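You operate a simulated robot arm through the tools that you are given. There is no shell and no other tool. Be economical: measure what you need, move in short steps, check, and stop when the job is done.

You run a simulated two-armed robot. Do the job below in one go: nothing can be reset, and whatever is moved stays where it is left.

TASK
On the top of foam box two, fold the checked cloth in half and then in half again.

Only the result counts: the job must be done as asked and must still hold three seconds after the hand-in. Knocking over, shifting, dropping, spilling or breaking anything else fails it. Flat cloth is picked up by pressing the open fingertips on it (5 to 10 N) and closing them slowly along it; thin cloth reads only 2 to 8 mm in the jaws.

THE ROBOT
Two 7-joint arms with two-finger grippers on one trunk, on a base that drives. Base frame: it is fixed to the floor where the robot stands at the start and does not move with it; the origin is under the middle of the robot, x ahead of it, y to its left, z up; the surface under the hand at the start is at about z = 981. Readings come in mm, rad, newtons and seconds.
The left shoulder is at the start at [46, 175, 1203], the right one opposite. With the tool pointing down near the work surface each hand reaches from about 100 to 840 mm from the robot's upright axis, wherever it stands, measured 20 degrees to its own side. Places, roughly: top of foam box two [600, 100, 1000]. Payload 2.94 kg a hand.
Tool frame (each hand has its own): the origin (TCP) lies between the finger pads and is the grasp point; the fingertips stand 30 mm ahead of it; z points along the fingers, y is the line along which they close. Largest opening 138 mm; the body of the gripper starts 109 mm behind the TCP.
Orientation is that of the tool frame in the base frame, as [roll, pitch, yaw] about the fixed x, y, z axes, in that order (R = Rz(yaw) Ry(pitch) Rx(roll)). With the fingers straight down and closing along the base's y, the tool's x points along the base's -x, its y along +y and its z along -z.

THE INTERFACE
- The arms move only by the tool jog_arm. It takes "left_plan", "right_plan" or both (then of equal length, played together; a hand with none holds still); each is a list of rows, each a list of 7 numbers: the turn, a rotation vector about the base's x, y, z in units of 45 degrees (1.0 is 45 degrees), then the shift along the base's x, y, z in units of 250 mm (1.0 is 250 mm), then the closure, from 0 (fully open) to 1 (shut). In form: [[wx, wy, wz, dx, dy, dz, fingers], ...]. A call has 1 to 20 rows; each row is the pose to reach, as a shift and turn from the pose commanded when the call began. A call with a number of a shift or a turn outside -1 to 1 is refused whole. Each row takes 0.2 s and may step no farther than 50 mm and 0.15 rad from the row before; otherwise, or with a gripper value out of range, the whole call is refused. A pose out of reach is approached as far as the arm can. The call stops where the force on the tool passes 40 N (or 10 N more than at its start, if that is more) or the arm is blocked; 0.2 s more then pass. The fingers move at their own pace and stop on an object; they squeeze with about 41 N. The grip force told is the motor's: it shows also when the fingers shut on nothing. Time passes only in rows, and 0.2 s behind the last, so rows that repeat a pose let the fingers close. It gives the time, the measured TCP pose, the force on the tool (base axes), the opening and the grip force at its end, in the units of the frame above (readings bear some noise), with the torque about the TCP (base axes, N m) and any sound that the robot's microphone picked up.
- Cameras (640 x 400 px; columns grow to the right, rows downward): "scene" is now at [121.3, 7.6, 1679.5]; the picture's right is [0.12, -0.99, 0.00], its down [-0.75, -0.09, -0.66] and it looks along [0.65, 0.08, -0.75] (base axes); focal length 253 px, centre (320, 200). "left" rides on the left gripper at [71, -19, -146] in its tool frame; the picture's right is [0.26, 0.97, 0.00], its down [-0.85, 0.23, -0.48] and it looks along [-0.46, 0.12, 0.88] (tool axes); focal length 280 px, centre (320, 200). "right" rides on the right gripper at [71, 19, -146] in its tool frame; the picture's right is [-0.26, 0.97, 0.00], its down [-0.85, -0.23, -0.48] and it looks along [-0.46, -0.12, 0.88] (tool axes); focal length 280 px, centre (320, 200). There is no depth. A picture from a camera that has moved, and an enlarged one, comes with that camera's place and axes in the base frame and with its lens. The place of the scene camera against the robot may be out by one fixed shift of up to 12 mm in any direction.
- snapshot(camera): a new picture of that camera. The clock stands still meanwhile.
- move_column(by): slides the trunk up (or, below 0, down) by that many mm; the arms and the scene camera ride with it, the base frame stays. It gives what a move gives, with no picture.
- base_move(legs): drives the robot by 1 to 6 legs, each [ahead, turn to the left] in mm and rad, along the robot's own axes; the way and the turn of a leg run together, so that a leg with both is an arc; at most 1500 mm and 3.142 rad a leg. The arms and the cameras ride along, it lands a little off, and it stops where it bumps. It gives what a move gives.
- turn_head(pan, tilt): turns the head with the scene camera to pan (to the left, within 2.094 rad either way) and tilt (down, from -0.506 to 1.204), counted from straight ahead of the robot. It gives what a move gives.
- close_up(camera, box): a new picture of the part [left, top, right, bottom] of that camera's present view, enlarged. The clock stands still meanwhile.
- close_job(): hands the job in; it is judged then, once.

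Work in short steps. Places have to be worked out from the pictures, the camera data and where the tool is seen: move nearer, look again, correct. Check each grasp and each placing, and mend what went wrong. You have 120 turns and 88 pictures in all, those below and enlarged ones among them. Open the grippers and draw the arms clear of the work before you hand the job in, unless the task says otherwise; then end with one line.

The tools are called after "Call:" as name(argument=value, ...) on one line, values as JSON. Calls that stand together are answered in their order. jog_arm: Moves the arms, as the interface text tells. Its arguments: {"type":"object","properties":{"left_plan":{"type":"array"},"right_plan":{"type":"array"}},"required":[]} The other tools are called the same way: move_column (by) slides the trunk up or down; base_move (legs) drives the base; turn_head (pan, tilt) turns the head that bears the scene camera; snapshot (camera) takes a picture; close_up (camera, box) takes an enlarged picture of a part of a camera's view; close_job () hands the job in.

At the start:

```text
t: 0.0
left_position: [614.5, 349.5, 1120.6]
left_ee_rot: [3.14, 0.0, 3.14]
left_ft_force: [-0.5, 0.4, 0.7]
left_moment: [-0.04, -0.03, 0.02]
left_finger_gap: 138.1
left_finger_force: 0.1
right_position: [572.3, -139.6, 1141.1]
right_ee_rot: [3.142, -0.001, -3.14]
right_ft_force: [0.2, -0.9, -0.2]
right_moment: [-0.01, -0.01, 0.01]
right_finger_gap: 138.2
right_finger_force: 0.0
trunk travel left (down, up): [-375.0, 359.0]
robot x, y, heading: [1.9, -0.3, -0.005]
head pan, tilt: [0.126, 0.85]
```

scene: 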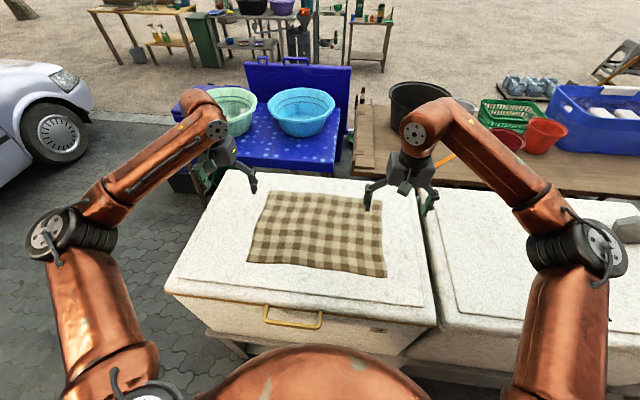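
right: 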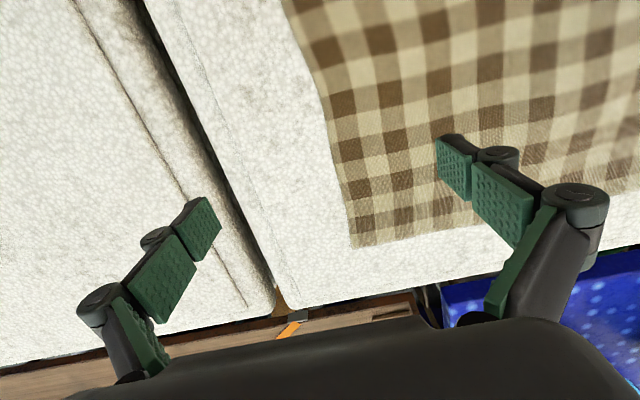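
left: 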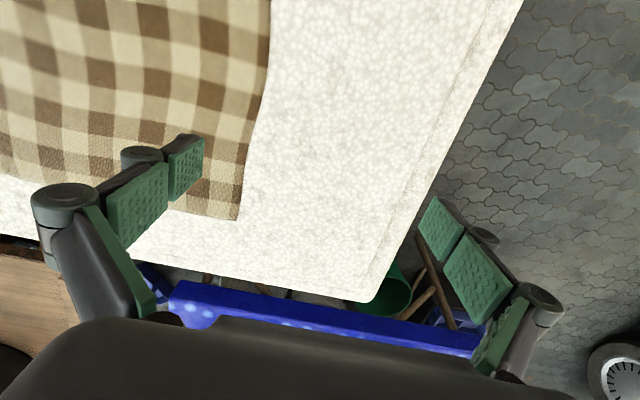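

The scene and wrist views agree. The cloth spans about x 448–745 and y -143 to 275 on a surface near z 981. I'll move both hands above the near corners with the fingers partly closed, then look.

Call:
jog_arm(left_plan=[[0, 0, 0, -0.122, -0.084, -0.03, 0.3], [0, 0, 0, -0.244, -0.168, -0.06, 0.5], [0, 0, 0, -0.366, -0.252, -0.09, 0.7], [0, 0, 0, -0.488, -0.336, -0.12, 0.7], [0, 0, 0, -0.61, -0.42, -0.158, 0.7], [0, 0, 0, -0.61, -0.42, -0.158, 0.7]], right_plan=[[0, 0, 0, -0.087, 0.012, -0.05, 0.3], [0, 0, 0, -0.174, 0.024, -0.1, 0.5], [0, 0, 0, -0.26, 0.036, -0.15, 0.7], [0, 0, 0, -0.346, 0.048, -0.2, 0.7], [0, 0, 0, -0.433, 0.06, -0.24, 0.7], [0, 0, 0, -0.433, 0.06, -0.24, 0.7]])

Call:
snapshot(camera="left")

Call:
snapshot(camera="right")

Call:
snapshot(camera="scene")

```text
t: 1.4
left_position: [461.2, 246.3, 1080.1]
left_ee_rot: [-3.14, -0.001, 3.14]
left_ft_force: [-0.4, -0.2, 0.3]
left_moment: [-0.04, 0.02, 0.01]
left_finger_gap: 41.4
left_finger_force: 0.1
right_position: [463.6, -125.8, 1081.7]
right_ee_rot: [-3.141, -0.001, -3.141]
right_ft_force: [0.8, -0.5, -0.9]
right_moment: [-0.02, 0.01, -0.02]
right_finger_gap: 41.2
right_finger_force: 0.0
trunk travel left (down, up): [-375.0, 359.0]
robot x, y, heading: [0.1, 0.9, 0.0]
head pan, tilt: [0.126, 0.85]
```

```text
84 pictures are left
camera left: at [389.9, 227.9, 1226.3], right [-0.26, 0.96, 0.0], down [0.85, 0.23, 0.47], along [0.46, 0.12, -0.88], focal length 280 px, centre (320, 200)
```

left: 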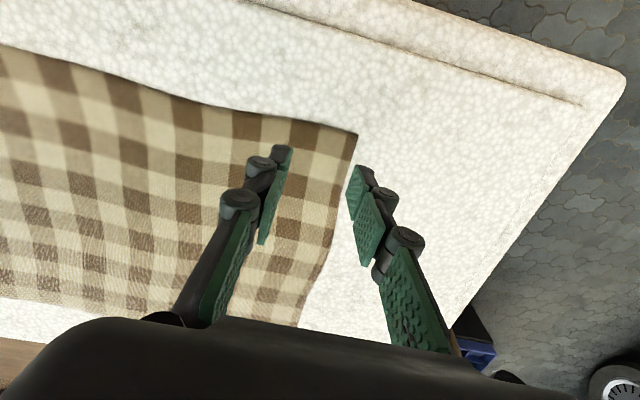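

```text
83 pictures are left
camera right: at [395.4, -106.5, 1228.0], right [0.26, 0.96, 0.0], down [0.85, -0.23, 0.47], along [0.46, -0.12, -0.88], focal length 280 px, centre (320, 200)
```

right: 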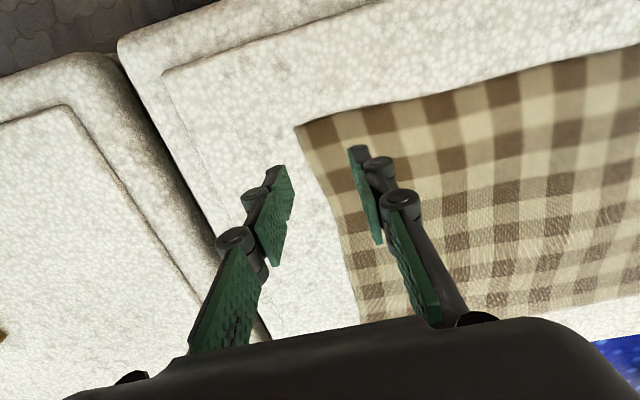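

```text
82 pictures are left
camera scene: at [122.0, 7.9, 1679.4], right [0.12, -0.99, 0.0], down [-0.75, -0.09, -0.66], along [0.65, 0.08, -0.75], focal length 253 px, centre (320, 200)
```

scene: 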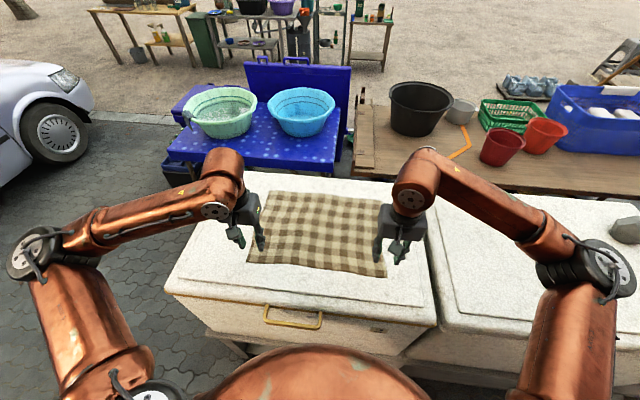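

Corners are at about (445, 275) and (449, -141). I'll shift each hand inward slightly so both fingers land on the cloth, then descend until they nearly touch.

Call:
jog_arm(left_plan=[[0, 0, 0, 0, -0.016, -0.08, 0.7], [0, 0, 0, 0, -0.016, -0.16, 0.7], [0, 0, 0, 0, -0.016, -0.22, 0.7], [0, 0, 0, 0, -0.016, -0.256, 0.7], [0, 0, 0, 0, -0.016, -0.256, 0.7]], right_plan=[[0, 0, 0, 0, 0.06, -0.08, 0.7], [0, 0, 0, 0, 0.07, -0.16, 0.7], [0, 0, 0, 0, 0.07, -0.22, 0.7], [0, 0, 0, 0, 0.07, -0.26, 0.7], [0, 0, 0, 0, 0.07, -0.26, 0.7]])

Call:
snapshot(camera="left")

Call:
snapshot(camera="right")

```text
t: 2.6
left_position: [461.5, 240.0, 1016.3]
left_ee_rot: [3.141, 0.0, 3.141]
left_ft_force: [0.4, -0.5, -0.1]
left_moment: [0.05, 0.0, 0.01]
left_finger_gap: 41.6
left_finger_force: 0.1
right_position: [463.6, -107.6, 1014.7]
right_ee_rot: [3.141, 0.0, -3.141]
right_ft_force: [0.1, -0.5, -0.5]
right_moment: [0.0, 0.01, -0.01]
right_finger_gap: 41.4
right_finger_force: 0.0
trunk travel left (down, up): [-375.0, 359.0]
robot x, y, heading: [1.6, 1.4, -0.003]
head pan, tilt: [0.126, 0.85]
```

```text
81 pictures are left
camera left: at [390.6, 222.5, 1162.4], right [-0.26, 0.97, 0.0], down [0.85, 0.23, 0.48], along [0.46, 0.12, -0.88], focal length 280 px, centre (320, 200)
```

left: 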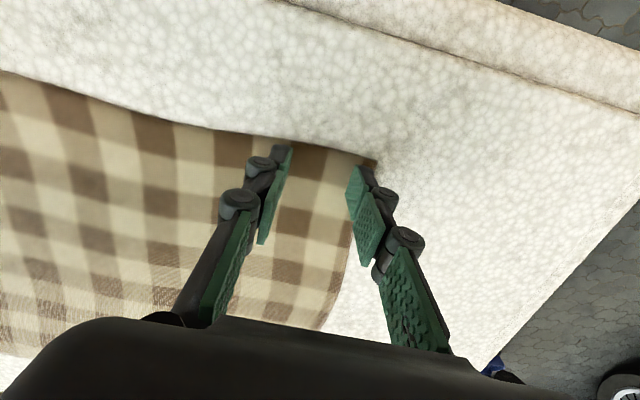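

```text
80 pictures are left
camera right: at [394.3, -88.7, 1161.2], right [0.26, 0.97, 0.0], down [0.85, -0.23, 0.48], along [0.46, -0.12, -0.88], focal length 280 px, centre (320, 200)
```

right: 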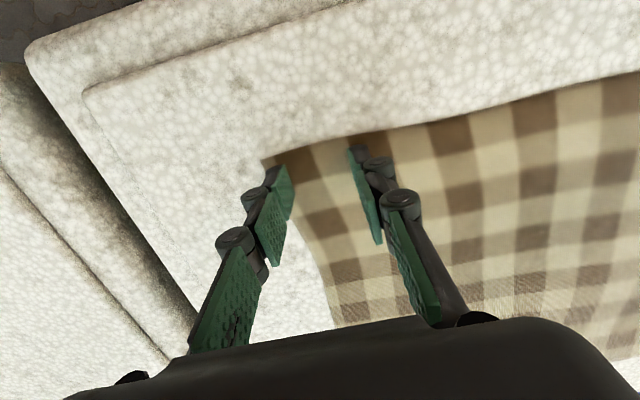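

Fingertips sit just inside the edges. I'll nudge them a bit further in and press down to contact.

Call:
jog_arm(left_plan=[[0, 0, 0, 0.024, -0.016, 0, 0.7], [0, 0, 0, 0.024, -0.016, -0.012, 0.7], [0, 0, 0, 0.024, -0.016, -0.022, 0.7], [0, 0, 0, 0.024, -0.016, -0.022, 0.7]], right_plan=[[0, 0, 0, 0.024, 0.016, 0, 0.7], [0, 0, 0, 0.024, 0.016, -0.008, 0.7], [0, 0, 0, 0.024, 0.016, -0.016, 0.7], [0, 0, 0, 0.024, 0.016, -0.016, 0.7]])

```text
t: 3.6
left_position: [467.5, 237.0, 1012.8]
left_ee_rot: [-3.141, 0.006, -3.141]
left_ft_force: [-0.8, 1.9, 17.2]
left_moment: [0.23, 0.04, -0.02]
left_finger_gap: 42.2
left_finger_force: 0.8
right_position: [468.1, -103.1, 1012.0]
right_ee_rot: [3.141, 0.002, -3.141]
right_ft_force: [1.6, -0.2, 6.2]
right_moment: [-0.04, -0.04, 0.04]
right_finger_gap: 41.7
right_finger_force: 0.2
trunk travel left (down, up): [-375.0, 359.0]
robot x, y, heading: [-4.7, -2.8, 0.0]
head pan, tilt: [0.126, 0.85]
```

Right is at 6 N, left is 17 N. I'll ease the left up about 1 mm and close both slowly.

Call:
jog_arm(left_plan=[[0, 0, 0, 0, 0, 0.004, 0.7], [0, 0, 0, 0, 0, 0.004, 0.73], [0, 0, 0, 0, 0, 0.004, 0.76], [0, 0, 0, 0, 0, 0.004, 0.79], [0, 0, 0, 0, 0, 0.004, 0.82], [0, 0, 0, 0, 0, 0.004, 0.85], [0, 0, 0, 0, 0, 0.004, 0.88], [0, 0, 0, 0, 0, 0.004, 0.91], [0, 0, 0, 0, 0, 0.004, 0.94], [0, 0, 0, 0, 0, 0.004, 0.97], [0, 0, 0, 0, 0, 0.004, 1], [0, 0, 0, 0, 0, 0.004, 1]], right_plan=[[0, 0, 0, 0, 0, 0, 0.7], [0, 0, 0, 0, 0, 0, 0.73], [0, 0, 0, 0, 0, 0, 0.76], [0, 0, 0, 0, 0, 0, 0.79], [0, 0, 0, 0, 0, 0, 0.82], [0, 0, 0, 0, 0, 0, 0.85], [0, 0, 0, 0, 0, 0, 0.88], [0, 0, 0, 0, 0, 0, 0.91], [0, 0, 0, 0, 0, 0, 0.94], [0, 0, 0, 0, 0, 0, 0.97], [0, 0, 0, 0, 0, 0, 1], [0, 0, 0, 0, 0, 0, 1]])

Call:
snapshot(camera="left")

Call:
snapshot(camera="right")

```text
t: 6.2
left_position: [468.2, 237.2, 1011.5]
left_ee_rot: [-3.14, 0.0, -3.14]
left_ft_force: [-0.6, 0.3, -0.7]
left_moment: [-0.02, -0.03, 0.02]
left_finger_gap: 0.2
left_finger_force: 28.3
right_position: [469.8, -102.5, 1011.7]
right_ee_rot: [-3.141, -0.001, 3.14]
right_ft_force: [0.2, 0.9, 0.4]
right_moment: [-0.02, 0.01, 0.0]
right_finger_gap: 0.0
right_finger_force: 28.3
trunk travel left (down, up): [-375.0, 359.0]
robot x, y, heading: [-1.6, -2.4, -0.001]
head pan, tilt: [0.126, 0.85]
```

```text
79 pictures are left
camera left: at [397.5, 218.6, 1158.1], right [-0.26, 0.97, 0.0], down [0.85, 0.23, 0.48], along [0.46, 0.12, -0.88], focal length 280 px, centre (320, 200)
```

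left: 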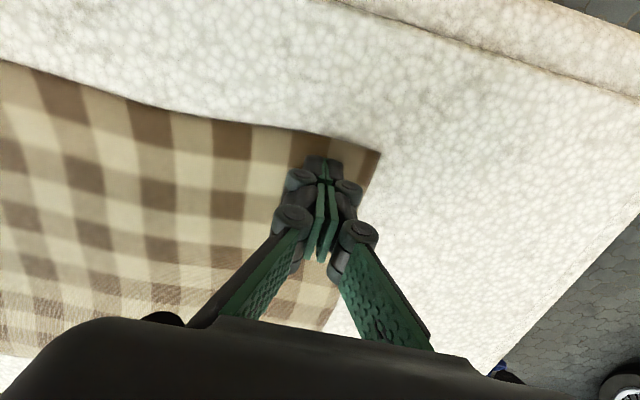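

```text
78 pictures are left
camera right: at [400.0, -83.3, 1157.8], right [0.26, 0.97, 0.0], down [0.85, -0.23, 0.48], along [0.46, -0.12, -0.88], focal length 280 px, centre (320, 200)
```

right: 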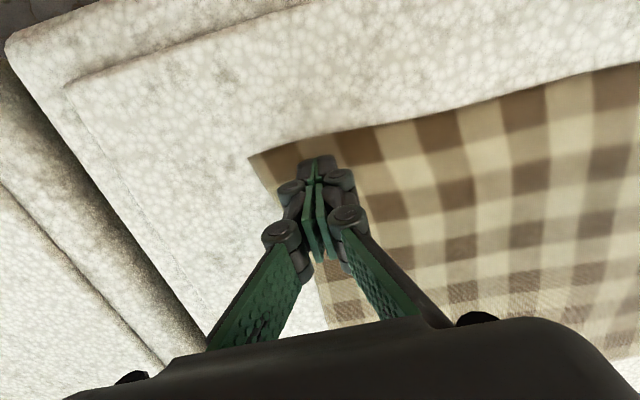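

Both hands lost contact and closed on nothing, with gap about 0. I'll lift a little, reopen and press again, this time keeping the pressure on while closing.

Call:
jog_arm(left_plan=[[0, 0, 0, 0, 0, 0.03, 1], [0, 0, 0, 0, 0, 0.03, 0.85], [0, 0, 0, 0, 0, 0.03, 0.72], [0, 0, 0, 0, 0, 0.03, 0.72], [0, 0, 0, 0, 0, 0.01, 0.72], [0, 0, 0, 0, 0, -0.004, 0.72], [0, 0, 0, 0, 0, -0.004, 0.72]], right_plan=[[0, 0, 0, 0, 0, 0.03, 1], [0, 0, 0, 0, 0, 0.03, 0.85], [0, 0, 0, 0, 0, 0.03, 0.72], [0, 0, 0, 0, 0, 0.03, 0.72], [0, 0, 0, 0, 0, 0.01, 0.72], [0, 0, 0, 0, 0, -0.003, 0.72], [0, 0, 0, 0, 0, -0.003, 0.72]])

```text
t: 7.8
left_position: [467.5, 236.9, 1013.2]
left_ee_rot: [-3.141, 0.001, 3.141]
left_ft_force: [0.4, 0.1, 3.0]
left_moment: [-0.04, 0.0, -0.03]
left_finger_gap: 38.7
left_finger_force: 0.0
right_position: [468.8, -103.0, 1011.6]
right_ee_rot: [3.14, 0.003, -3.141]
right_ft_force: [3.4, -2.3, 18.9]
right_moment: [-0.23, -0.13, 0.04]
right_finger_gap: 39.2
right_finger_force: 0.5
trunk travel left (down, up): [-375.0, 359.0]
robot x, y, heading: [-1.4, 2.4, -0.003]
head pan, tilt: [0.126, 0.85]
```

Left is light at 3 N and right is heavy at 19 N. I'll adjust both and close halfway, checking the force.

Call:
jog_arm(left_plan=[[0, 0, 0, 0, 0, -0.003, 0.72], [0, 0, 0, 0, 0, -0.003, 0.75], [0, 0, 0, 0, 0, -0.003, 0.78], [0, 0, 0, 0, 0, -0.003, 0.81]], right_plan=[[0, 0, 0, 0, 0, 0.001, 0.72], [0, 0, 0, 0, 0, 0.001, 0.75], [0, 0, 0, 0, 0, 0.001, 0.78], [0, 0, 0, 0, 0, 0.001, 0.81]])

```text
t: 8.8
left_position: [468.6, 237.4, 1013.2]
left_ee_rot: [3.141, 0.001, -3.14]
left_ft_force: [-0.2, -2.2, 11.4]
left_moment: [-0.07, -0.03, -0.02]
left_finger_gap: 26.7
left_finger_force: 0.4
right_position: [469.0, -101.1, 1012.5]
right_ee_rot: [-3.141, 0.0, -3.14]
right_ft_force: [-0.5, 3.0, 16.3]
right_moment: [0.1, -0.06, 0.01]
right_finger_gap: 27.0
right_finger_force: 0.7
trunk travel left (down, up): [-375.0, 359.0]
robot x, y, heading: [-1.7, -1.1, 0.001]
head pan, tilt: [0.126, 0.85]
```

Contact is holding at 11 N and 16 N, so I'll close the rest of the way and ease down slightly toward the end.

Call:
jog_arm(left_plan=[[0, 0, 0, 0, 0, 0, 0.84], [0, 0, 0, 0, 0, 0, 0.87], [0, 0, 0, 0, 0, 0, 0.9], [0, 0, 0, 0, 0, 0, 0.93]], right_plan=[[0, 0, 0, 0, 0, 0, 0.84], [0, 0, 0, 0, 0, 0, 0.87], [0, 0, 0, 0, 0, 0, 0.9], [0, 0, 0, 0, 0, 0, 0.93]])

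Call:
snapshot(camera="left")

Call:
snapshot(camera="right")

```text
t: 9.8
left_position: [469.3, 237.5, 1011.0]
left_ee_rot: [-3.141, -0.001, 3.14]
left_ft_force: [-1.3, -1.2, 4.4]
left_moment: [-0.02, 0.03, -0.02]
left_finger_gap: 8.9
left_finger_force: 0.0
right_position: [468.4, -103.2, 1011.6]
right_ee_rot: [-3.139, -0.001, 3.141]
right_ft_force: [-0.7, 1.4, 7.7]
right_moment: [0.07, 0.0, -0.04]
right_finger_gap: 9.4
right_finger_force: 0.1
trunk travel left (down, up): [-375.0, 359.0]
robot x, y, heading: [-1.5, 0.1, -0.001]
head pan, tilt: [0.126, 0.85]
```

```text
77 pictures are left
camera left: at [397.1, 218.4, 1156.7], right [-0.26, 0.97, 0.0], down [0.85, 0.23, 0.48], along [0.46, 0.13, -0.88], focal length 280 px, centre (320, 200)
```

left: 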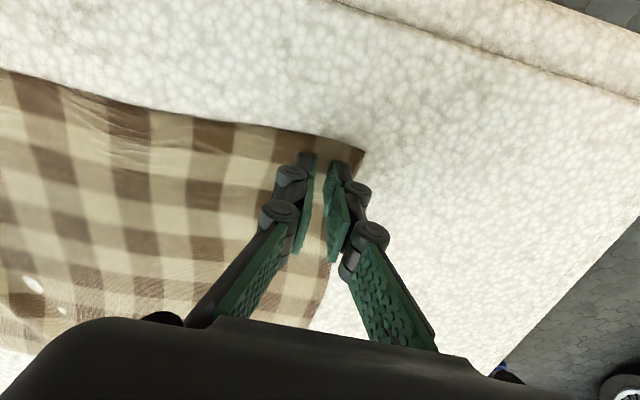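

```text
76 pictures are left
camera right: at [399.7, -82.9, 1157.4], right [0.26, 0.96, 0.0], down [0.85, -0.23, 0.48], along [0.46, -0.13, -0.88], focal length 280 px, centre (320, 200)
```

right: 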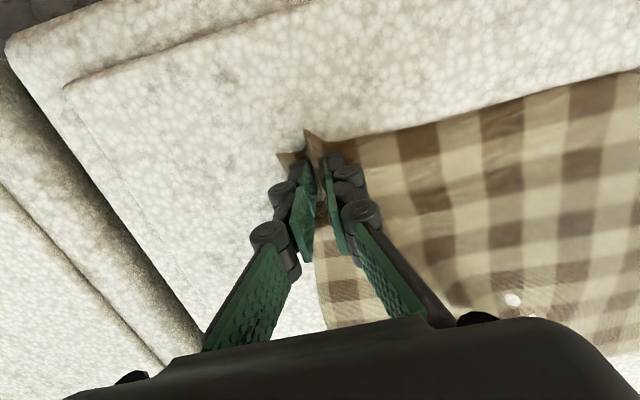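

The right hand shows a clear ridge and the left little so far. I'll finish closing with slightly more pressure on the left.

Call:
jog_arm(left_plan=[[0, 0, 0, 0, 0, -0.004, 0.94], [0, 0, 0, 0, 0, -0.004, 0.96], [0, 0, 0, 0, 0, -0.004, 0.98], [0, 0, 0, 0, 0, -0.004, 1], [0, 0, 0, 0, 0, -0.004, 1]], right_plan=[[0, 0, 0, 0, 0, -0.001, 0.94], [0, 0, 0, 0, 0, -0.001, 0.96], [0, 0, 0, 0, 0, -0.001, 0.98], [0, 0, 0, 0, 0, -0.001, 1], [0, 0, 0, 0, 0, -0.001, 1]])

Call:
snapshot(camera="left")

```text
t: 11.0
left_position: [466.9, 238.2, 1008.4]
left_ee_rot: [-3.14, 0.0, -3.141]
left_ft_force: [0.5, 0.5, 1.2]
left_moment: [-0.01, 0.0, 0.02]
left_finger_gap: 0.1
left_finger_force: 28.5
right_position: [469.5, -103.0, 1012.4]
right_ee_rot: [3.141, 0.0, 3.141]
right_ft_force: [-5.3, 2.2, 1.1]
right_moment: [-0.28, 0.12, -0.01]
right_finger_gap: 0.7
right_finger_force: 24.7
trunk travel left (down, up): [-375.0, 359.0]
robot x, y, heading: [-1.7, -1.0, -0.001]
head pan, tilt: [0.126, 0.85]
```

```text
75 pictures are left
camera left: at [397.2, 218.8, 1155.6], right [-0.26, 0.97, 0.0], down [0.85, 0.23, 0.48], along [0.46, 0.12, -0.88], focal length 280 px, centre (320, 200)
```

left: 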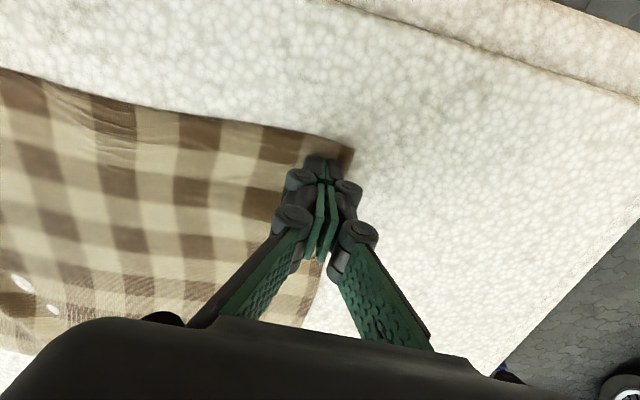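

The left slipped with gap 0.1; the right may be holding with 0.7 and a lateral pull. The left corner has slid to about (447, 253). I'll reopen the left further inboard and press again while the right holds.

Call:
jog_arm(left_plan=[[0, 0, 0, 0, 0, 0.04, 1], [0, 0, 0, 0, -0.03, 0.04, 0.85], [0, 0, 0, 0.01, -0.06, 0.04, 0.7], [0, 0, 0, 0.01, -0.06, 0.04, 0.7], [0, 0, 0, 0.01, -0.06, 0.02, 0.7], [0, 0, 0, 0.01, -0.06, 0.006, 0.7], [0, 0, 0, 0.01, -0.06, 0.006, 0.7]])

Call:
snapshot(camera="right")

Call:
snapshot(camera="left")

```text
t: 12.6
left_position: [471.0, 220.8, 1013.5]
left_ee_rot: [-3.141, 0.005, -3.141]
left_ft_force: [1.3, 0.6, 14.4]
left_moment: [-0.12, 0.01, 0.03]
left_finger_gap: 41.3
left_finger_force: 0.1
right_position: [469.2, -102.9, 1011.4]
right_ee_rot: [-3.142, 0.0, -3.141]
right_ft_force: [0.0, -1.3, -2.3]
right_moment: [-0.22, 0.03, 0.0]
right_finger_gap: 2.5
right_finger_force: 28.4
trunk travel left (down, up): [-375.0, 359.0]
robot x, y, heading: [-0.8, -2.9, 0.001]
head pan, tilt: [0.126, 0.85]
```

```text
74 pictures are left
camera right: at [399.9, -83.9, 1158.0], right [0.26, 0.97, 0.0], down [0.85, -0.23, 0.48], along [0.46, -0.12, -0.88], focal length 280 px, centre (320, 200)
```

right: 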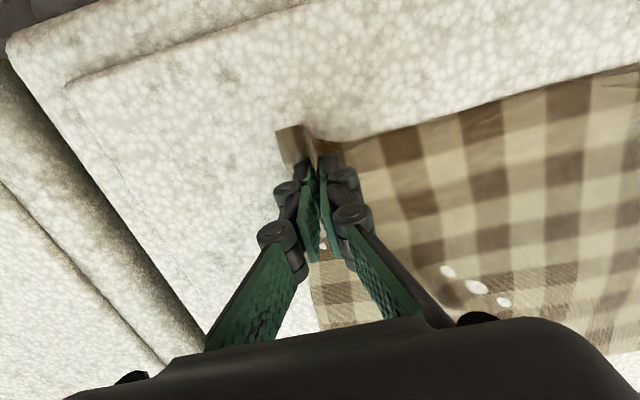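

```text
73 pictures are left
camera left: at [399.1, 202.3, 1157.9], right [-0.26, 0.96, 0.0], down [0.85, 0.23, 0.48], along [0.46, 0.12, -0.88], focal length 280 px, centre (320, 200)
```

left: 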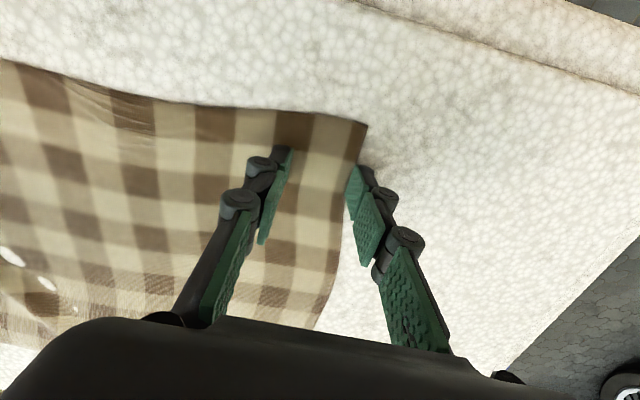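

The right hand holds cloth at 2.5 mm. The left outer tip is right on the side edge, so I'll lift, shift 10 mm inward and close in steps with more pressure.

Call:
jog_arm(left_plan=[[0, 0, 0, 0, 0, 0.03, 0.7], [0, 0, 0, 0, -0.04, 0.03, 0.7], [0, 0, 0, 0, -0.04, 0.01, 0.7], [0, 0, 0, 0, -0.04, 0.0, 0.7], [0, 0, 0, 0, -0.04, 0.0, 0.73], [0, 0, 0, 0, -0.04, -0.002, 0.76], [0, 0, 0, 0, -0.04, -0.004, 0.79], [0, 0, 0, 0, -0.04, -0.004, 0.82]])

Call:
snapshot(camera="left")

```text
t: 14.4
left_position: [469.2, 211.5, 1012.5]
left_ee_rot: [3.14, 0.003, 3.141]
left_ft_force: [2.5, 2.6, 26.8]
left_moment: [0.25, 0.1, 0.0]
left_finger_gap: 25.0
left_finger_force: 0.2
right_position: [469.2, -104.0, 1012.6]
right_ee_rot: [3.138, 0.0, -3.141]
right_ft_force: [0.3, 1.2, 0.0]
right_moment: [-0.07, -0.02, -0.01]
right_finger_gap: 7.7
right_finger_force: 37.4
trunk travel left (down, up): [-375.0, 359.0]
robot x, y, heading: [1.3, -0.7, -0.002]
head pan, tilt: [0.126, 0.85]
```

```text
72 pictures are left
camera left: at [398.1, 192.2, 1157.5], right [-0.26, 0.96, 0.0], down [0.85, 0.23, 0.48], along [0.46, 0.13, -0.88], focal length 280 px, centre (320, 200)
```

left: 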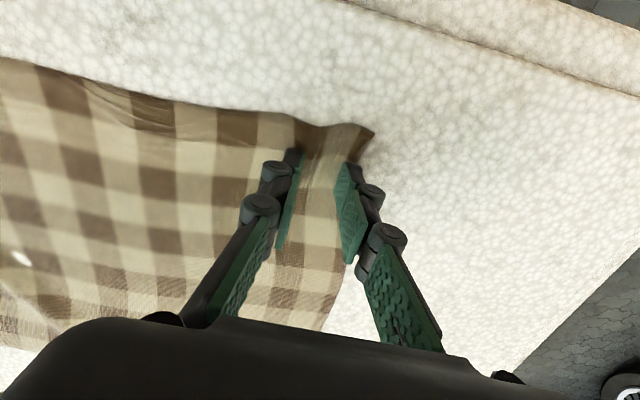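

A ridge is forming on the left, so I'll continue closing at this height.

Call:
jog_arm(left_plan=[[0, 0, 0, 0, 0, 0.001, 0.85], [0, 0, 0, 0, 0, 0.001, 0.88], [0, 0, 0, 0, 0, 0.001, 0.91], [0, 0, 0, 0, 0, 0.001, 0.94], [0, 0, 0, 0, 0, 0.001, 0.97], [0, 0, 0, 0, 0, 0.001, 1], [0, 0, 0, 0, 0, 0.001, 1], [0, 0, 0, 0, 0, 0.001, 1]])

Call:
snapshot(camera="left")

```text
t: 16.2
left_position: [469.6, 211.2, 1009.9]
left_ee_rot: [3.141, -0.002, -3.141]
left_ft_force: [-0.8, -0.3, 1.8]
left_moment: [-0.01, -0.02, -0.01]
left_finger_gap: 0.0
left_finger_force: 28.7
right_position: [468.9, -103.9, 1010.8]
right_ee_rot: [3.14, 0.001, -3.14]
right_ft_force: [0.1, 0.6, -0.8]
right_moment: [-0.04, -0.01, -0.01]
right_finger_gap: 3.7
right_finger_force: 30.2
trunk travel left (down, up): [-375.0, 359.0]
robot x, y, heading: [-2.3, 0.3, -0.001]
head pan, tilt: [0.126, 0.85]
```

```text
71 pictures are left
camera left: at [398.6, 193.3, 1155.6], right [-0.26, 0.97, 0.0], down [0.85, 0.23, 0.47], along [0.46, 0.12, -0.88], focal length 280 px, centre (320, 200)
```

left: 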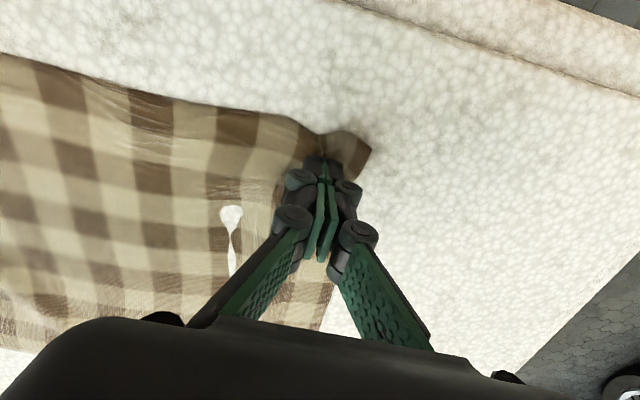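

It slipped again because contact force drops as the fingers shut. I'll reopen and repeat, lowering progressively while closing.

Call:
jog_arm(left_plan=[[0, 0, 0, 0, 0, 0.04, 1], [0, 0, 0, 0, 0, 0.04, 0.85], [0, 0, 0, 0, 0, 0.04, 0.7], [0, 0, 0, 0, 0, 0.02, 0.7], [0, 0, 0, 0, 0, 0.002, 0.7], [0, 0, 0, 0, 0, 0.002, 0.73], [0, 0, 0, 0, 0, 0.001, 0.76], [0, 0, 0, 0, 0, 0.0, 0.79], [0, 0, 0, 0, 0, -0.002, 0.82], [0, 0, 0, 0, 0, -0.004, 0.85], [0, 0, 0, 0, 0, -0.006, 0.87]])

Call:
snapshot(camera="left")

```text
t: 18.6
left_position: [470.7, 211.2, 1011.2]
left_ee_rot: [3.141, 0.007, 3.141]
left_ft_force: [3.0, -1.0, 33.1]
left_moment: [-0.08, -0.36, 0.03]
left_finger_gap: 18.9
left_finger_force: 0.1
right_position: [468.7, -103.7, 1010.6]
right_ee_rot: [3.139, 0.001, -3.142]
right_ft_force: [1.8, 0.7, 6.0]
right_moment: [-0.12, -0.21, 0.01]
right_finger_gap: 3.8
right_finger_force: 38.7
trunk travel left (down, up): [-375.0, 359.0]
robot x, y, heading: [1.0, 2.5, 0.002]
head pan, tilt: [0.126, 0.85]
```

```text
70 pictures are left
camera left: at [398.3, 192.6, 1156.4], right [-0.26, 0.96, 0.0], down [0.85, 0.23, 0.48], along [0.46, 0.12, -0.88], focal length 280 px, centre (320, 200)
```

left: 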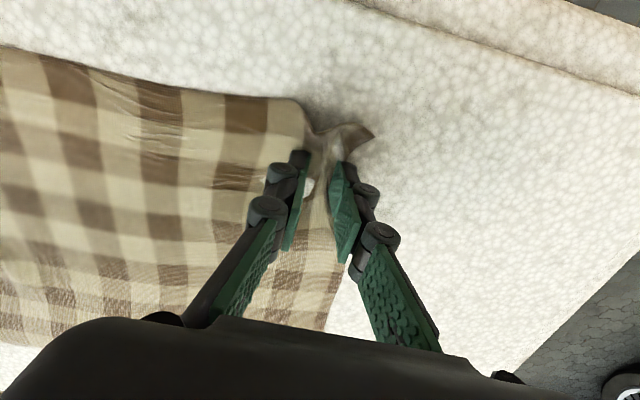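

Force is 33 N and the ridge is clearly up between the pads. I'll finish closing at roughly this height.

Call:
jog_arm(left_plan=[[0, 0, 0, 0, 0, 0.003, 0.9], [0, 0, 0, 0, 0, 0.003, 0.92], [0, 0, 0, 0, 0, 0.003, 0.94]])

```text
t: 19.4
left_position: [468.4, 210.3, 1011.2]
left_ee_rot: [3.14, 0.001, 3.14]
left_ft_force: [2.2, -1.8, 25.0]
left_moment: [-0.16, -0.14, 0.05]
left_finger_gap: 8.7
left_finger_force: 0.3
right_position: [469.0, -104.2, 1011.3]
right_ee_rot: [3.14, 0.002, -3.141]
right_ft_force: [1.9, 4.6, 2.7]
right_moment: [0.25, 0.01, 0.08]
right_finger_gap: 0.6
right_finger_force: 31.4
trunk travel left (down, up): [-375.0, 359.0]
robot x, y, heading: [3.6, -1.8, -0.0]
head pan, tilt: [0.126, 0.85]
```

Call:
jog_arm(left_plan=[[0, 0, 0, 0, 0, 0.0, 0.96], [0, 0, 0, 0, 0, 0.0, 0.98], [0, 0, 0, 0, 0, 0.0, 1], [0, 0, 0, 0, 0, 0, 1], [0, 0, 0, 0, 0, 0, 1]])

Call:
snapshot(camera="left")

Call:
snapshot(camera="right")

```text
t: 20.6
left_position: [467.6, 212.0, 1010.0]
left_ee_rot: [3.14, 0.0, 3.142]
left_ft_force: [0.7, -3.7, 7.8]
left_moment: [0.32, 0.13, -0.01]
left_finger_gap: 5.2
left_finger_force: 30.2
right_position: [468.2, -105.0, 1012.2]
right_ee_rot: [3.14, 0.0, 3.141]
right_ft_force: [-0.1, 1.9, -0.2]
right_moment: [0.08, 0.02, 0.08]
right_finger_gap: 7.2
right_finger_force: 36.8
trunk travel left (down, up): [-375.0, 359.0]
robot x, y, heading: [-1.7, 2.8, 0.003]
head pan, tilt: [0.126, 0.85]
```

```text
69 pictures are left
camera left: at [397.5, 192.5, 1155.8], right [-0.26, 0.97, 0.0], down [0.85, 0.23, 0.48], along [0.46, 0.12, -0.88], focal length 280 px, centre (320, 200)
```

left: 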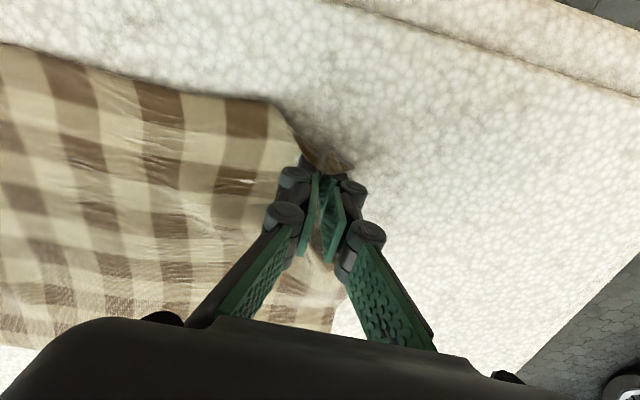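

```text
68 pictures are left
camera right: at [399.5, -84.0, 1158.3], right [0.26, 0.97, 0.0], down [0.85, -0.23, 0.48], along [0.46, -0.12, -0.88], focal length 280 px, centre (320, 200)
```

right: 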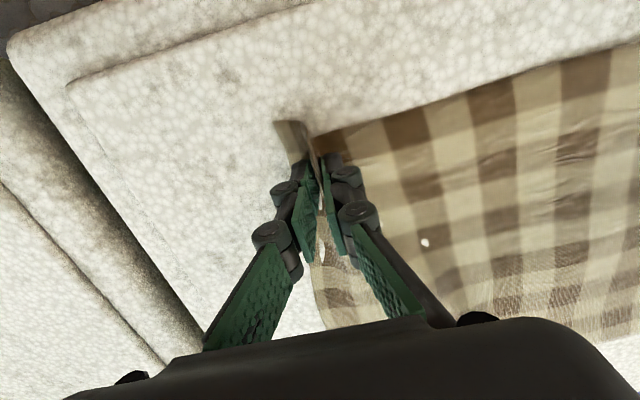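

Both read cloth at 5 and 7 mm. I'll lift 50 mm, spreading outward a little to take out slack, then check.

Call:
jog_arm(left_plan=[[0, 0, 0, 0, 0, 0.06, 1], [0, 0, 0, 0.02, 0.02, 0.12, 1], [0, 0, 0, 0.04, 0.04, 0.2, 1], [0, 0, 0, 0.04, 0.04, 0.2, 1]], right_plan=[[0, 0, 0, 0, 0, 0.06, 1], [0, 0, 0, 0.02, -0.015, 0.12, 1], [0, 0, 0, 0.04, -0.03, 0.2, 1], [0, 0, 0, 0.04, -0.03, 0.2, 1]])

Call:
snapshot(camera="scene")

Call:
snapshot(camera="left")

```text
t: 21.6
left_position: [479.0, 220.5, 1058.2]
left_ee_rot: [-3.14, 0.001, 3.141]
left_ft_force: [0.9, -22.2, 0.9]
left_moment: [-0.74, -0.04, 0.15]
left_finger_gap: 3.0
left_finger_force: 29.1
right_position: [478.7, -109.6, 1062.2]
right_ee_rot: [3.14, -0.001, -3.139]
right_ft_force: [-1.5, 22.2, -2.7]
right_moment: [0.56, 0.04, 0.23]
right_finger_gap: 4.2
right_finger_force: 36.9
trunk travel left (down, up): [-375.0, 359.0]
robot x, y, heading: [-1.5, 0.9, -0.001]
head pan, tilt: [0.126, 0.85]
```

```text
67 pictures are left
camera scene: at [121.1, 7.6, 1679.5], right [0.12, -0.99, 0.0], down [-0.75, -0.09, -0.66], along [0.65, 0.08, -0.75], focal length 253 px, centre (320, 200)
```

scene: 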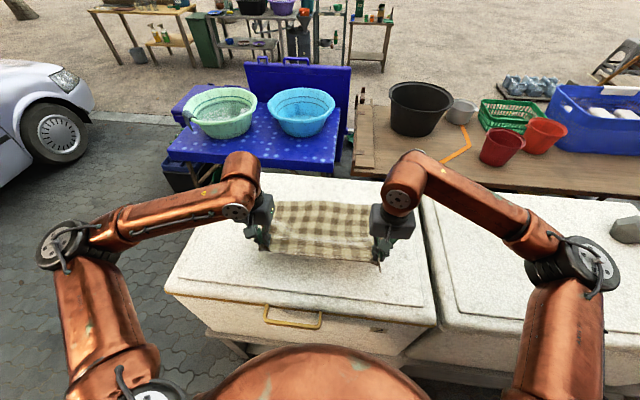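

```text
66 pictures are left
camera left: at [408.8, 202.1, 1204.8], right [-0.26, 0.97, 0.0], down [0.85, 0.23, 0.48], along [0.46, 0.12, -0.88], focal length 280 px, centre (320, 200)
```

left: 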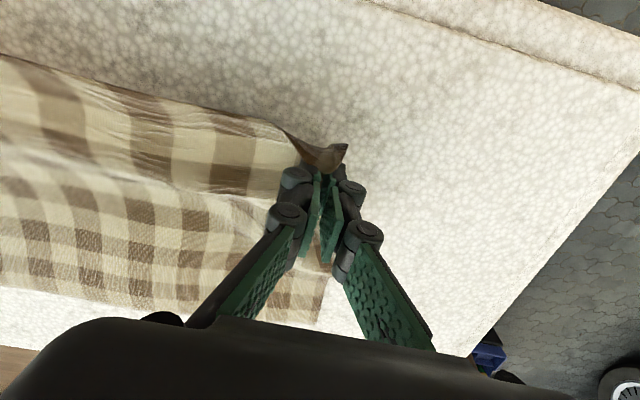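

The cloth is held at both corners but too taut at 22 N. I'll ease it by a few mm and view the far edge with the right camera.

Call:
jog_arm(left_plan=[[0, 0, 0, 0.02, -0.012, 0.04, 1], [0, 0, 0, 0.02, -0.012, 0.04, 1]], right_plan=[[0, 0, 0, 0.02, 0.012, 0.04, 1], [0, 0, 0, 0.02, 0.012, 0.04, 1]])

Call:
snapshot(camera="right")

Call:
close_up(camera="scene", box=[220, 170, 420, 295])

```text
t: 22.2
left_position: [485.6, 219.8, 1069.5]
left_ee_rot: [3.141, -0.001, -3.141]
left_ft_force: [1.7, -18.4, -1.6]
left_moment: [-0.48, -0.09, 0.09]
left_finger_gap: 1.1
left_finger_force: 28.1
right_position: [484.4, -106.7, 1072.8]
right_ee_rot: [-3.141, -0.001, 3.141]
right_ft_force: [-1.1, 13.6, -0.7]
right_moment: [1.42, 0.06, 0.16]
right_finger_gap: 1.4
right_finger_force: 30.6
trunk travel left (down, up): [-375.0, 359.0]
robot x, y, heading: [-2.7, 1.0, -0.003]
head pan, tilt: [0.126, 0.85]
```

```text
65 pictures are left
camera right: at [414.3, -86.6, 1218.3], right [0.26, 0.97, 0.0], down [0.85, -0.23, 0.48], along [0.46, -0.12, -0.88], focal length 280 px, centre (320, 200)
```

right: 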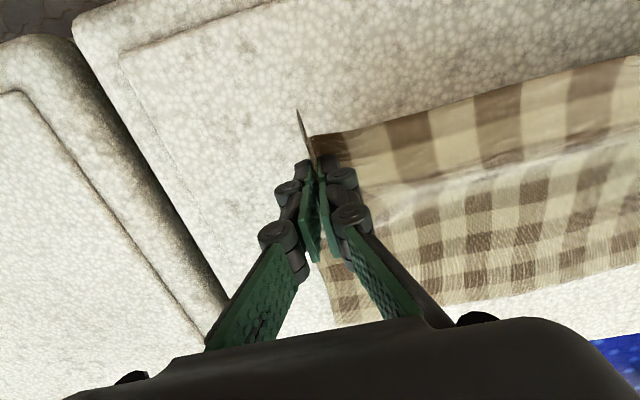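

```text
3.20 times, centred on (320, 232) of scene
camera zoom: at [121.1, 8.2, 1679.5], right [0.12, -0.99, 0.0], down [-0.75, -0.09, -0.66], along [0.65, 0.08, -0.75], focal length 810 px, centre (320, 96)
```

zoom: 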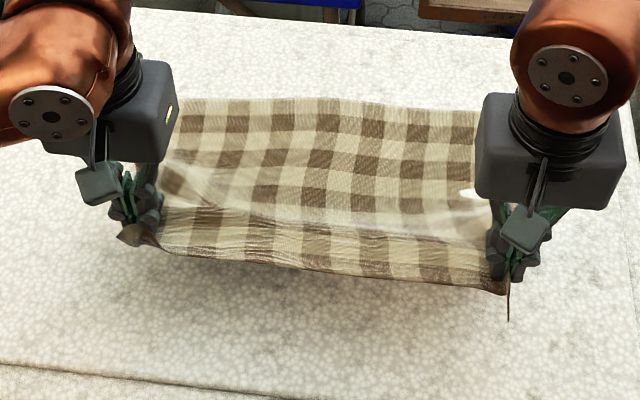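

The far edge now lies from about (690, 270) to (720, -145). I'll carry both corners up and over along an arc, tilting the fingers back so the edge lays down correctly. This is the first half.

Call:
jog_arm(left_plan=[[0, 0.13, 0, 0.09, -0.016, 0.082, 1], [0, 0.24, 0, 0.182, -0.016, 0.138, 1], [0, 0.36, 0, 0.27, -0.016, 0.178, 1], [0, 0.48, 0, 0.362, -0.016, 0.194, 1], [0, 0.6, 0, 0.454, -0.016, 0.19, 1], [0, 0.72, 0, 0.542, -0.016, 0.162, 1]], right_plan=[[0, 0.13, 0, 0.102, 0.016, 0.07, 1], [0, 0.24, 0, 0.206, 0.016, 0.125, 1], [0, 0.36, 0, 0.306, 0.016, 0.165, 1], [0, 0.48, 0, 0.41, 0.016, 0.18, 1], [0, 0.6, 0, 0.514, 0.016, 0.177, 1], [0, 0.72, 0, 0.614, 0.016, 0.15, 1]])

Call:
snapshot(camera="scene")

Call:
snapshot(camera="left")

```text
t: 23.6
left_position: [619.8, 219.6, 1112.8]
left_ee_rot: [-3.136, -0.565, 3.14]
left_ft_force: [0.0, 1.6, 1.1]
left_moment: [-0.32, -0.02, 0.2]
left_finger_gap: 5.8
left_finger_force: 30.8
right_position: [621.0, -87.9, 1110.4]
right_ee_rot: [3.098, -0.558, -3.101]
right_ft_force: [1.1, -7.0, -6.8]
right_moment: [0.84, 0.58, -0.58]
right_finger_gap: 4.8
right_finger_force: 31.3
right hand out of reach, approached as far as the arm can: row 6
trunk travel left (down, up): [-375.0, 359.0]
robot x, y, heading: [0.3, -1.0, 0.002]
head pan, tilt: [0.126, 0.85]
```

```text
63 pictures are left
camera scene: at [120.4, 12.5, 1679.6], right [0.13, -0.99, 0.0], down [-0.75, -0.1, -0.66], along [0.65, 0.08, -0.75], focal length 253 px, centre (320, 200)
```

scene: 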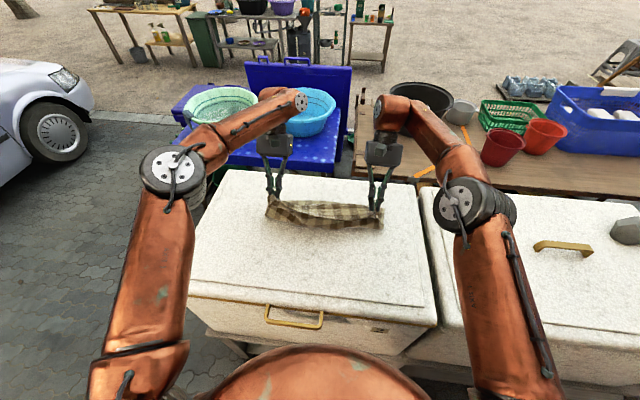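

```text
62 pictures are left
camera left: at [637.9, 200.7, 1273.9], right [-0.22, 0.97, 0.14], down [0.97, 0.23, -0.05], along [-0.08, 0.12, -0.99], focal length 280 px, centre (320, 200)
```

left: 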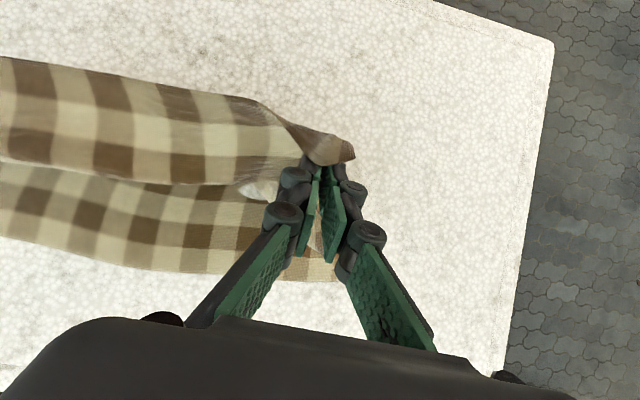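

The lower layer stayed in place. The right hand is near its reach limit at this tilt, so I'll reduce tilt while moving on toward the far edge and stop just above the surface.

Call:
jog_arm(left_plan=[[0, -0.08, 0, 0.06, 0, -0.02, 1], [0, -0.16, 0, 0.12, 0, -0.06, 1], [0, -0.24, 0, 0.17, 0.01, -0.12, 1], [0, -0.27, 0, 0.21, 0.015, -0.2, 1], [0, -0.27, 0, 0.23, 0.015, -0.28, 1], [0, -0.27, 0, 0.23, 0.015, -0.28, 1]], right_plan=[[0, -0.08, 0, 0.08, 0, -0.02, 1], [0, -0.16, 0, 0.16, -0.01, -0.06, 1], [0, -0.24, 0, 0.24, -0.02, -0.12, 1], [0, -0.27, 0, 0.3, -0.03, -0.2, 1], [0, -0.27, 0, 0.34, -0.03, -0.27, 1], [0, -0.27, 0, 0.34, -0.03, -0.27, 1]])

Call:
snapshot(camera="scene")

Call:
snapshot(camera="left")

Call:
snapshot(camera="right")

```text
t: 25.0
left_position: [679.0, 217.6, 1041.5]
left_ee_rot: [-3.141, -0.352, 3.141]
left_ft_force: [0.5, -11.3, -1.2]
left_moment: [-0.41, -0.01, 0.28]
left_finger_gap: 3.2
left_finger_force: 28.8
right_position: [688.8, -105.7, 1045.3]
right_ee_rot: [3.14, -0.351, -3.139]
right_ft_force: [-1.4, 12.5, 2.1]
right_moment: [0.16, -0.1, 0.06]
right_finger_gap: 4.6
right_finger_force: 32.4
right hand out of reach, approached as far as the arm can: row 3, 4, 5, 6
trunk travel left (down, up): [-375.0, 359.0]
robot x, y, heading: [-1.7, 0.2, -0.001]
head pan, tilt: [0.126, 0.85]
```

```text
61 pictures are left
camera scene: at [120.7, 8.4, 1679.7], right [0.13, -0.99, 0.0], down [-0.75, -0.09, -0.66], along [0.65, 0.08, -0.75], focal length 253 px, centre (320, 200)
```

scene: 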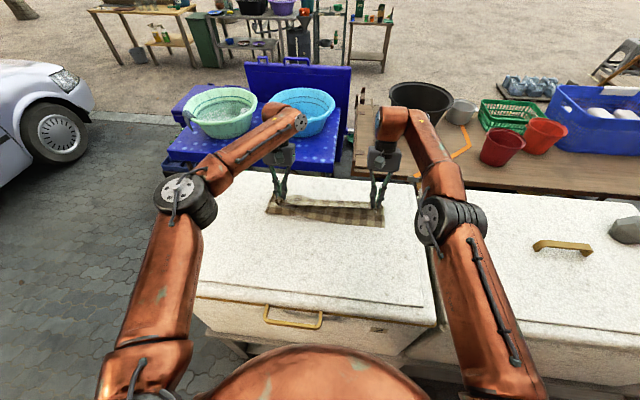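

```text
60 pictures are left
camera left: at [662.8, 199.7, 1201.3], right [-0.25, 0.97, 0.09], down [0.96, 0.23, 0.15], along [0.13, 0.12, -0.98], focal length 280 px, centre (320, 200)
```

left: 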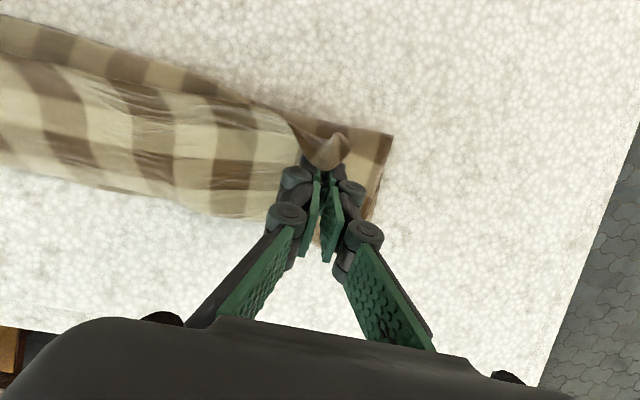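

```text
59 pictures are left
camera right: at [673.8, -87.2, 1207.4], right [0.25, 0.97, -0.09], down [0.96, -0.23, 0.15], along [0.13, -0.12, -0.98], focal length 280 px, centre (320, 200)
```

right: 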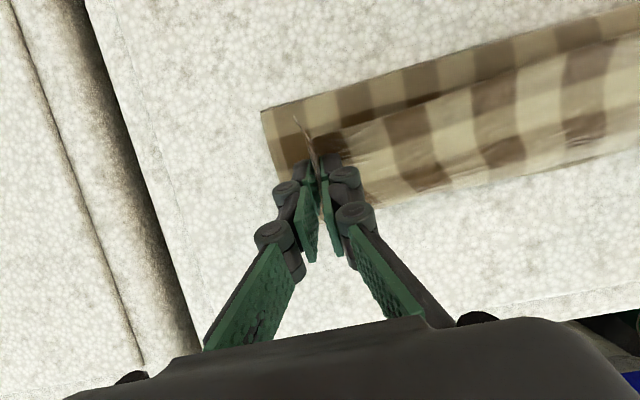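

The layering isn't clear from these views, so I'll zoom in before lowering.

Call:
close_up(camera="right", box=[240, 0, 640, 250])

Call:
close_up(camera="scene", box=[240, 160, 400, 260])

```text
1.60 times, centred on (440, 125) of right
camera zoom: at [673.8, -87.2, 1207.4], right [0.25, 0.97, -0.09], down [0.96, -0.23, 0.15], along [0.13, -0.12, -0.98], focal length 449 px, centre (128, 320)
```

zoom: 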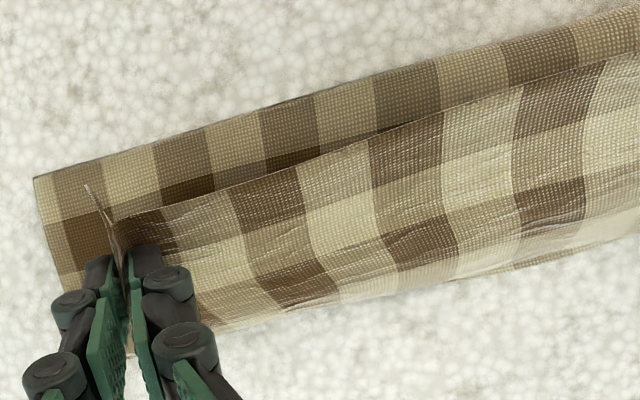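

```text
4.00 times, centred on (320, 210) of scene
camera zoom: at [120.7, 8.4, 1679.7], right [0.13, -0.99, 0.0], down [-0.75, -0.09, -0.66], along [0.65, 0.08, -0.75], focal length 1012 px, centre (320, 160)
```

zoom: 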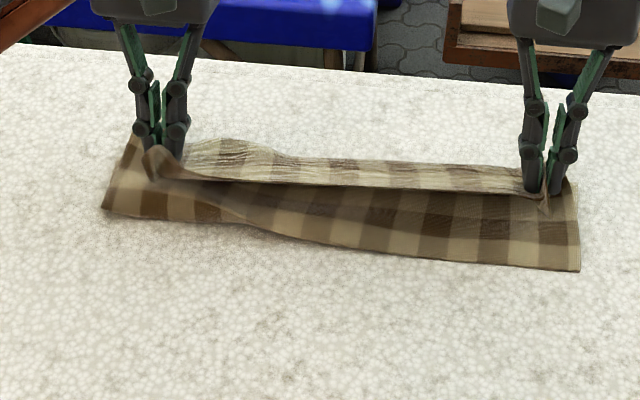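

The slack in my arc let the sheet loop past the fingers, so the layers are Z-folded. Folding toward the robot (far edge to near) would suit the wrists better. I'll take the near edge back and lay the cloth out flat again, then fold the other way.

Call:
jog_arm(left_plan=[[0, -0.06, 0, -0.06, 0, 0.14, 1], [0, -0.12, 0, -0.18, 0, 0.24, 1], [0, -0.18, 0, -0.3, 0, 0.28, 1], [0, -0.24, 0, -0.42, 0, 0.26, 1], [0, -0.3, 0, -0.54, 0, 0.2, 1], [0, -0.36, 0, -0.66, 0, 0.12, 1], [0, -0.42, 0, -0.76, 0, 0.03, 1], [0, -0.45, 0, -0.82, 0, -0.03, 1], [0, -0.45, 0, -0.84, 0, -0.05, 1]], right_plan=[[0, -0.06, 0, -0.06, 0, 0.14, 1], [0, -0.12, 0, -0.18, 0, 0.24, 1], [0, -0.18, 0, -0.3, 0, 0.28, 1], [0, -0.24, 0, -0.42, 0, 0.26, 1], [0, -0.3, 0, -0.54, 0, 0.2, 1], [0, -0.36, 0, -0.66, 0, 0.12, 1], [0, -0.42, 0, -0.77, 0, 0.03, 1], [0, -0.45, 0, -0.84, 0, -0.05, 1], [0, -0.45, 0, -0.86, 0, -0.07, 1]])

Call:
snapshot(camera="scene")

Call:
snapshot(camera="left")

Call:
snapshot(camera="right")

```text
t: 27.0
left_position: [468.2, 217.0, 1026.4]
left_ee_rot: [-3.139, 0.0, 3.14]
left_ft_force: [3.3, -17.7, 4.7]
left_moment: [-0.78, -0.4, 0.15]
left_finger_gap: 0.6
left_finger_force: 28.1
right_position: [471.7, -109.5, 1023.8]
right_ee_rot: [-3.141, 0.0, -3.141]
right_ft_force: [-0.1, 9.6, 0.0]
right_moment: [0.4, -0.1, 0.18]
right_finger_gap: 1.4
right_finger_force: 28.5
trunk travel left (down, up): [-375.0, 359.0]
robot x, y, heading: [2.9, 1.1, 0.0]
head pan, tilt: [0.126, 0.85]
```

```text
56 pictures are left
camera scene: at [120.9, 8.1, 1679.5], right [0.12, -0.99, 0.0], down [-0.75, -0.09, -0.66], along [0.65, 0.08, -0.75], focal length 253 px, centre (320, 200)
```

scene: 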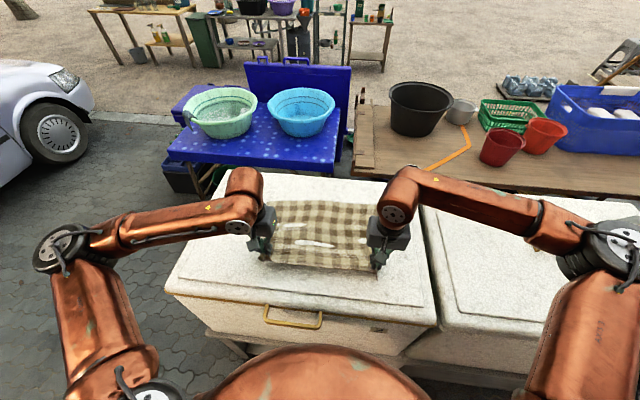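

```text
55 pictures are left
camera left: at [396.4, 198.7, 1173.0], right [-0.26, 0.97, 0.0], down [0.85, 0.23, 0.48], along [0.46, 0.12, -0.88], focal length 280 px, centre (320, 200)
```

left: 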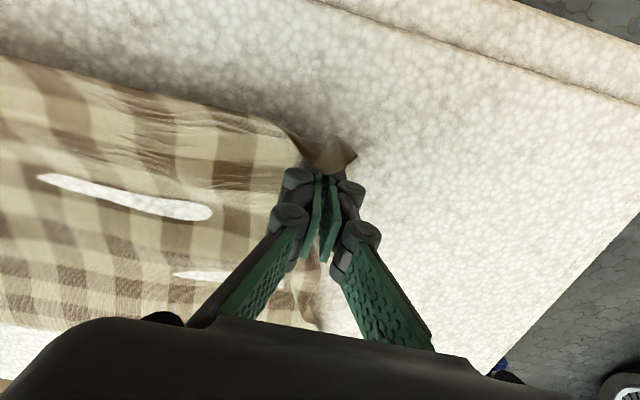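

```text
54 pictures are left
camera right: at [403.2, -88.9, 1170.3], right [0.26, 0.96, 0.0], down [0.85, -0.23, 0.48], along [0.46, -0.13, -0.88], focal length 280 px, centre (320, 200)
```

right: 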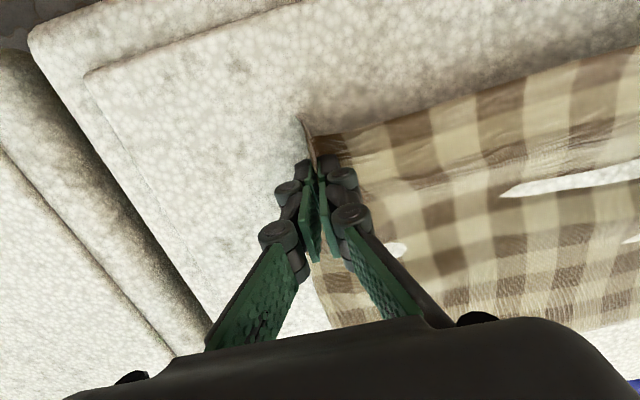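

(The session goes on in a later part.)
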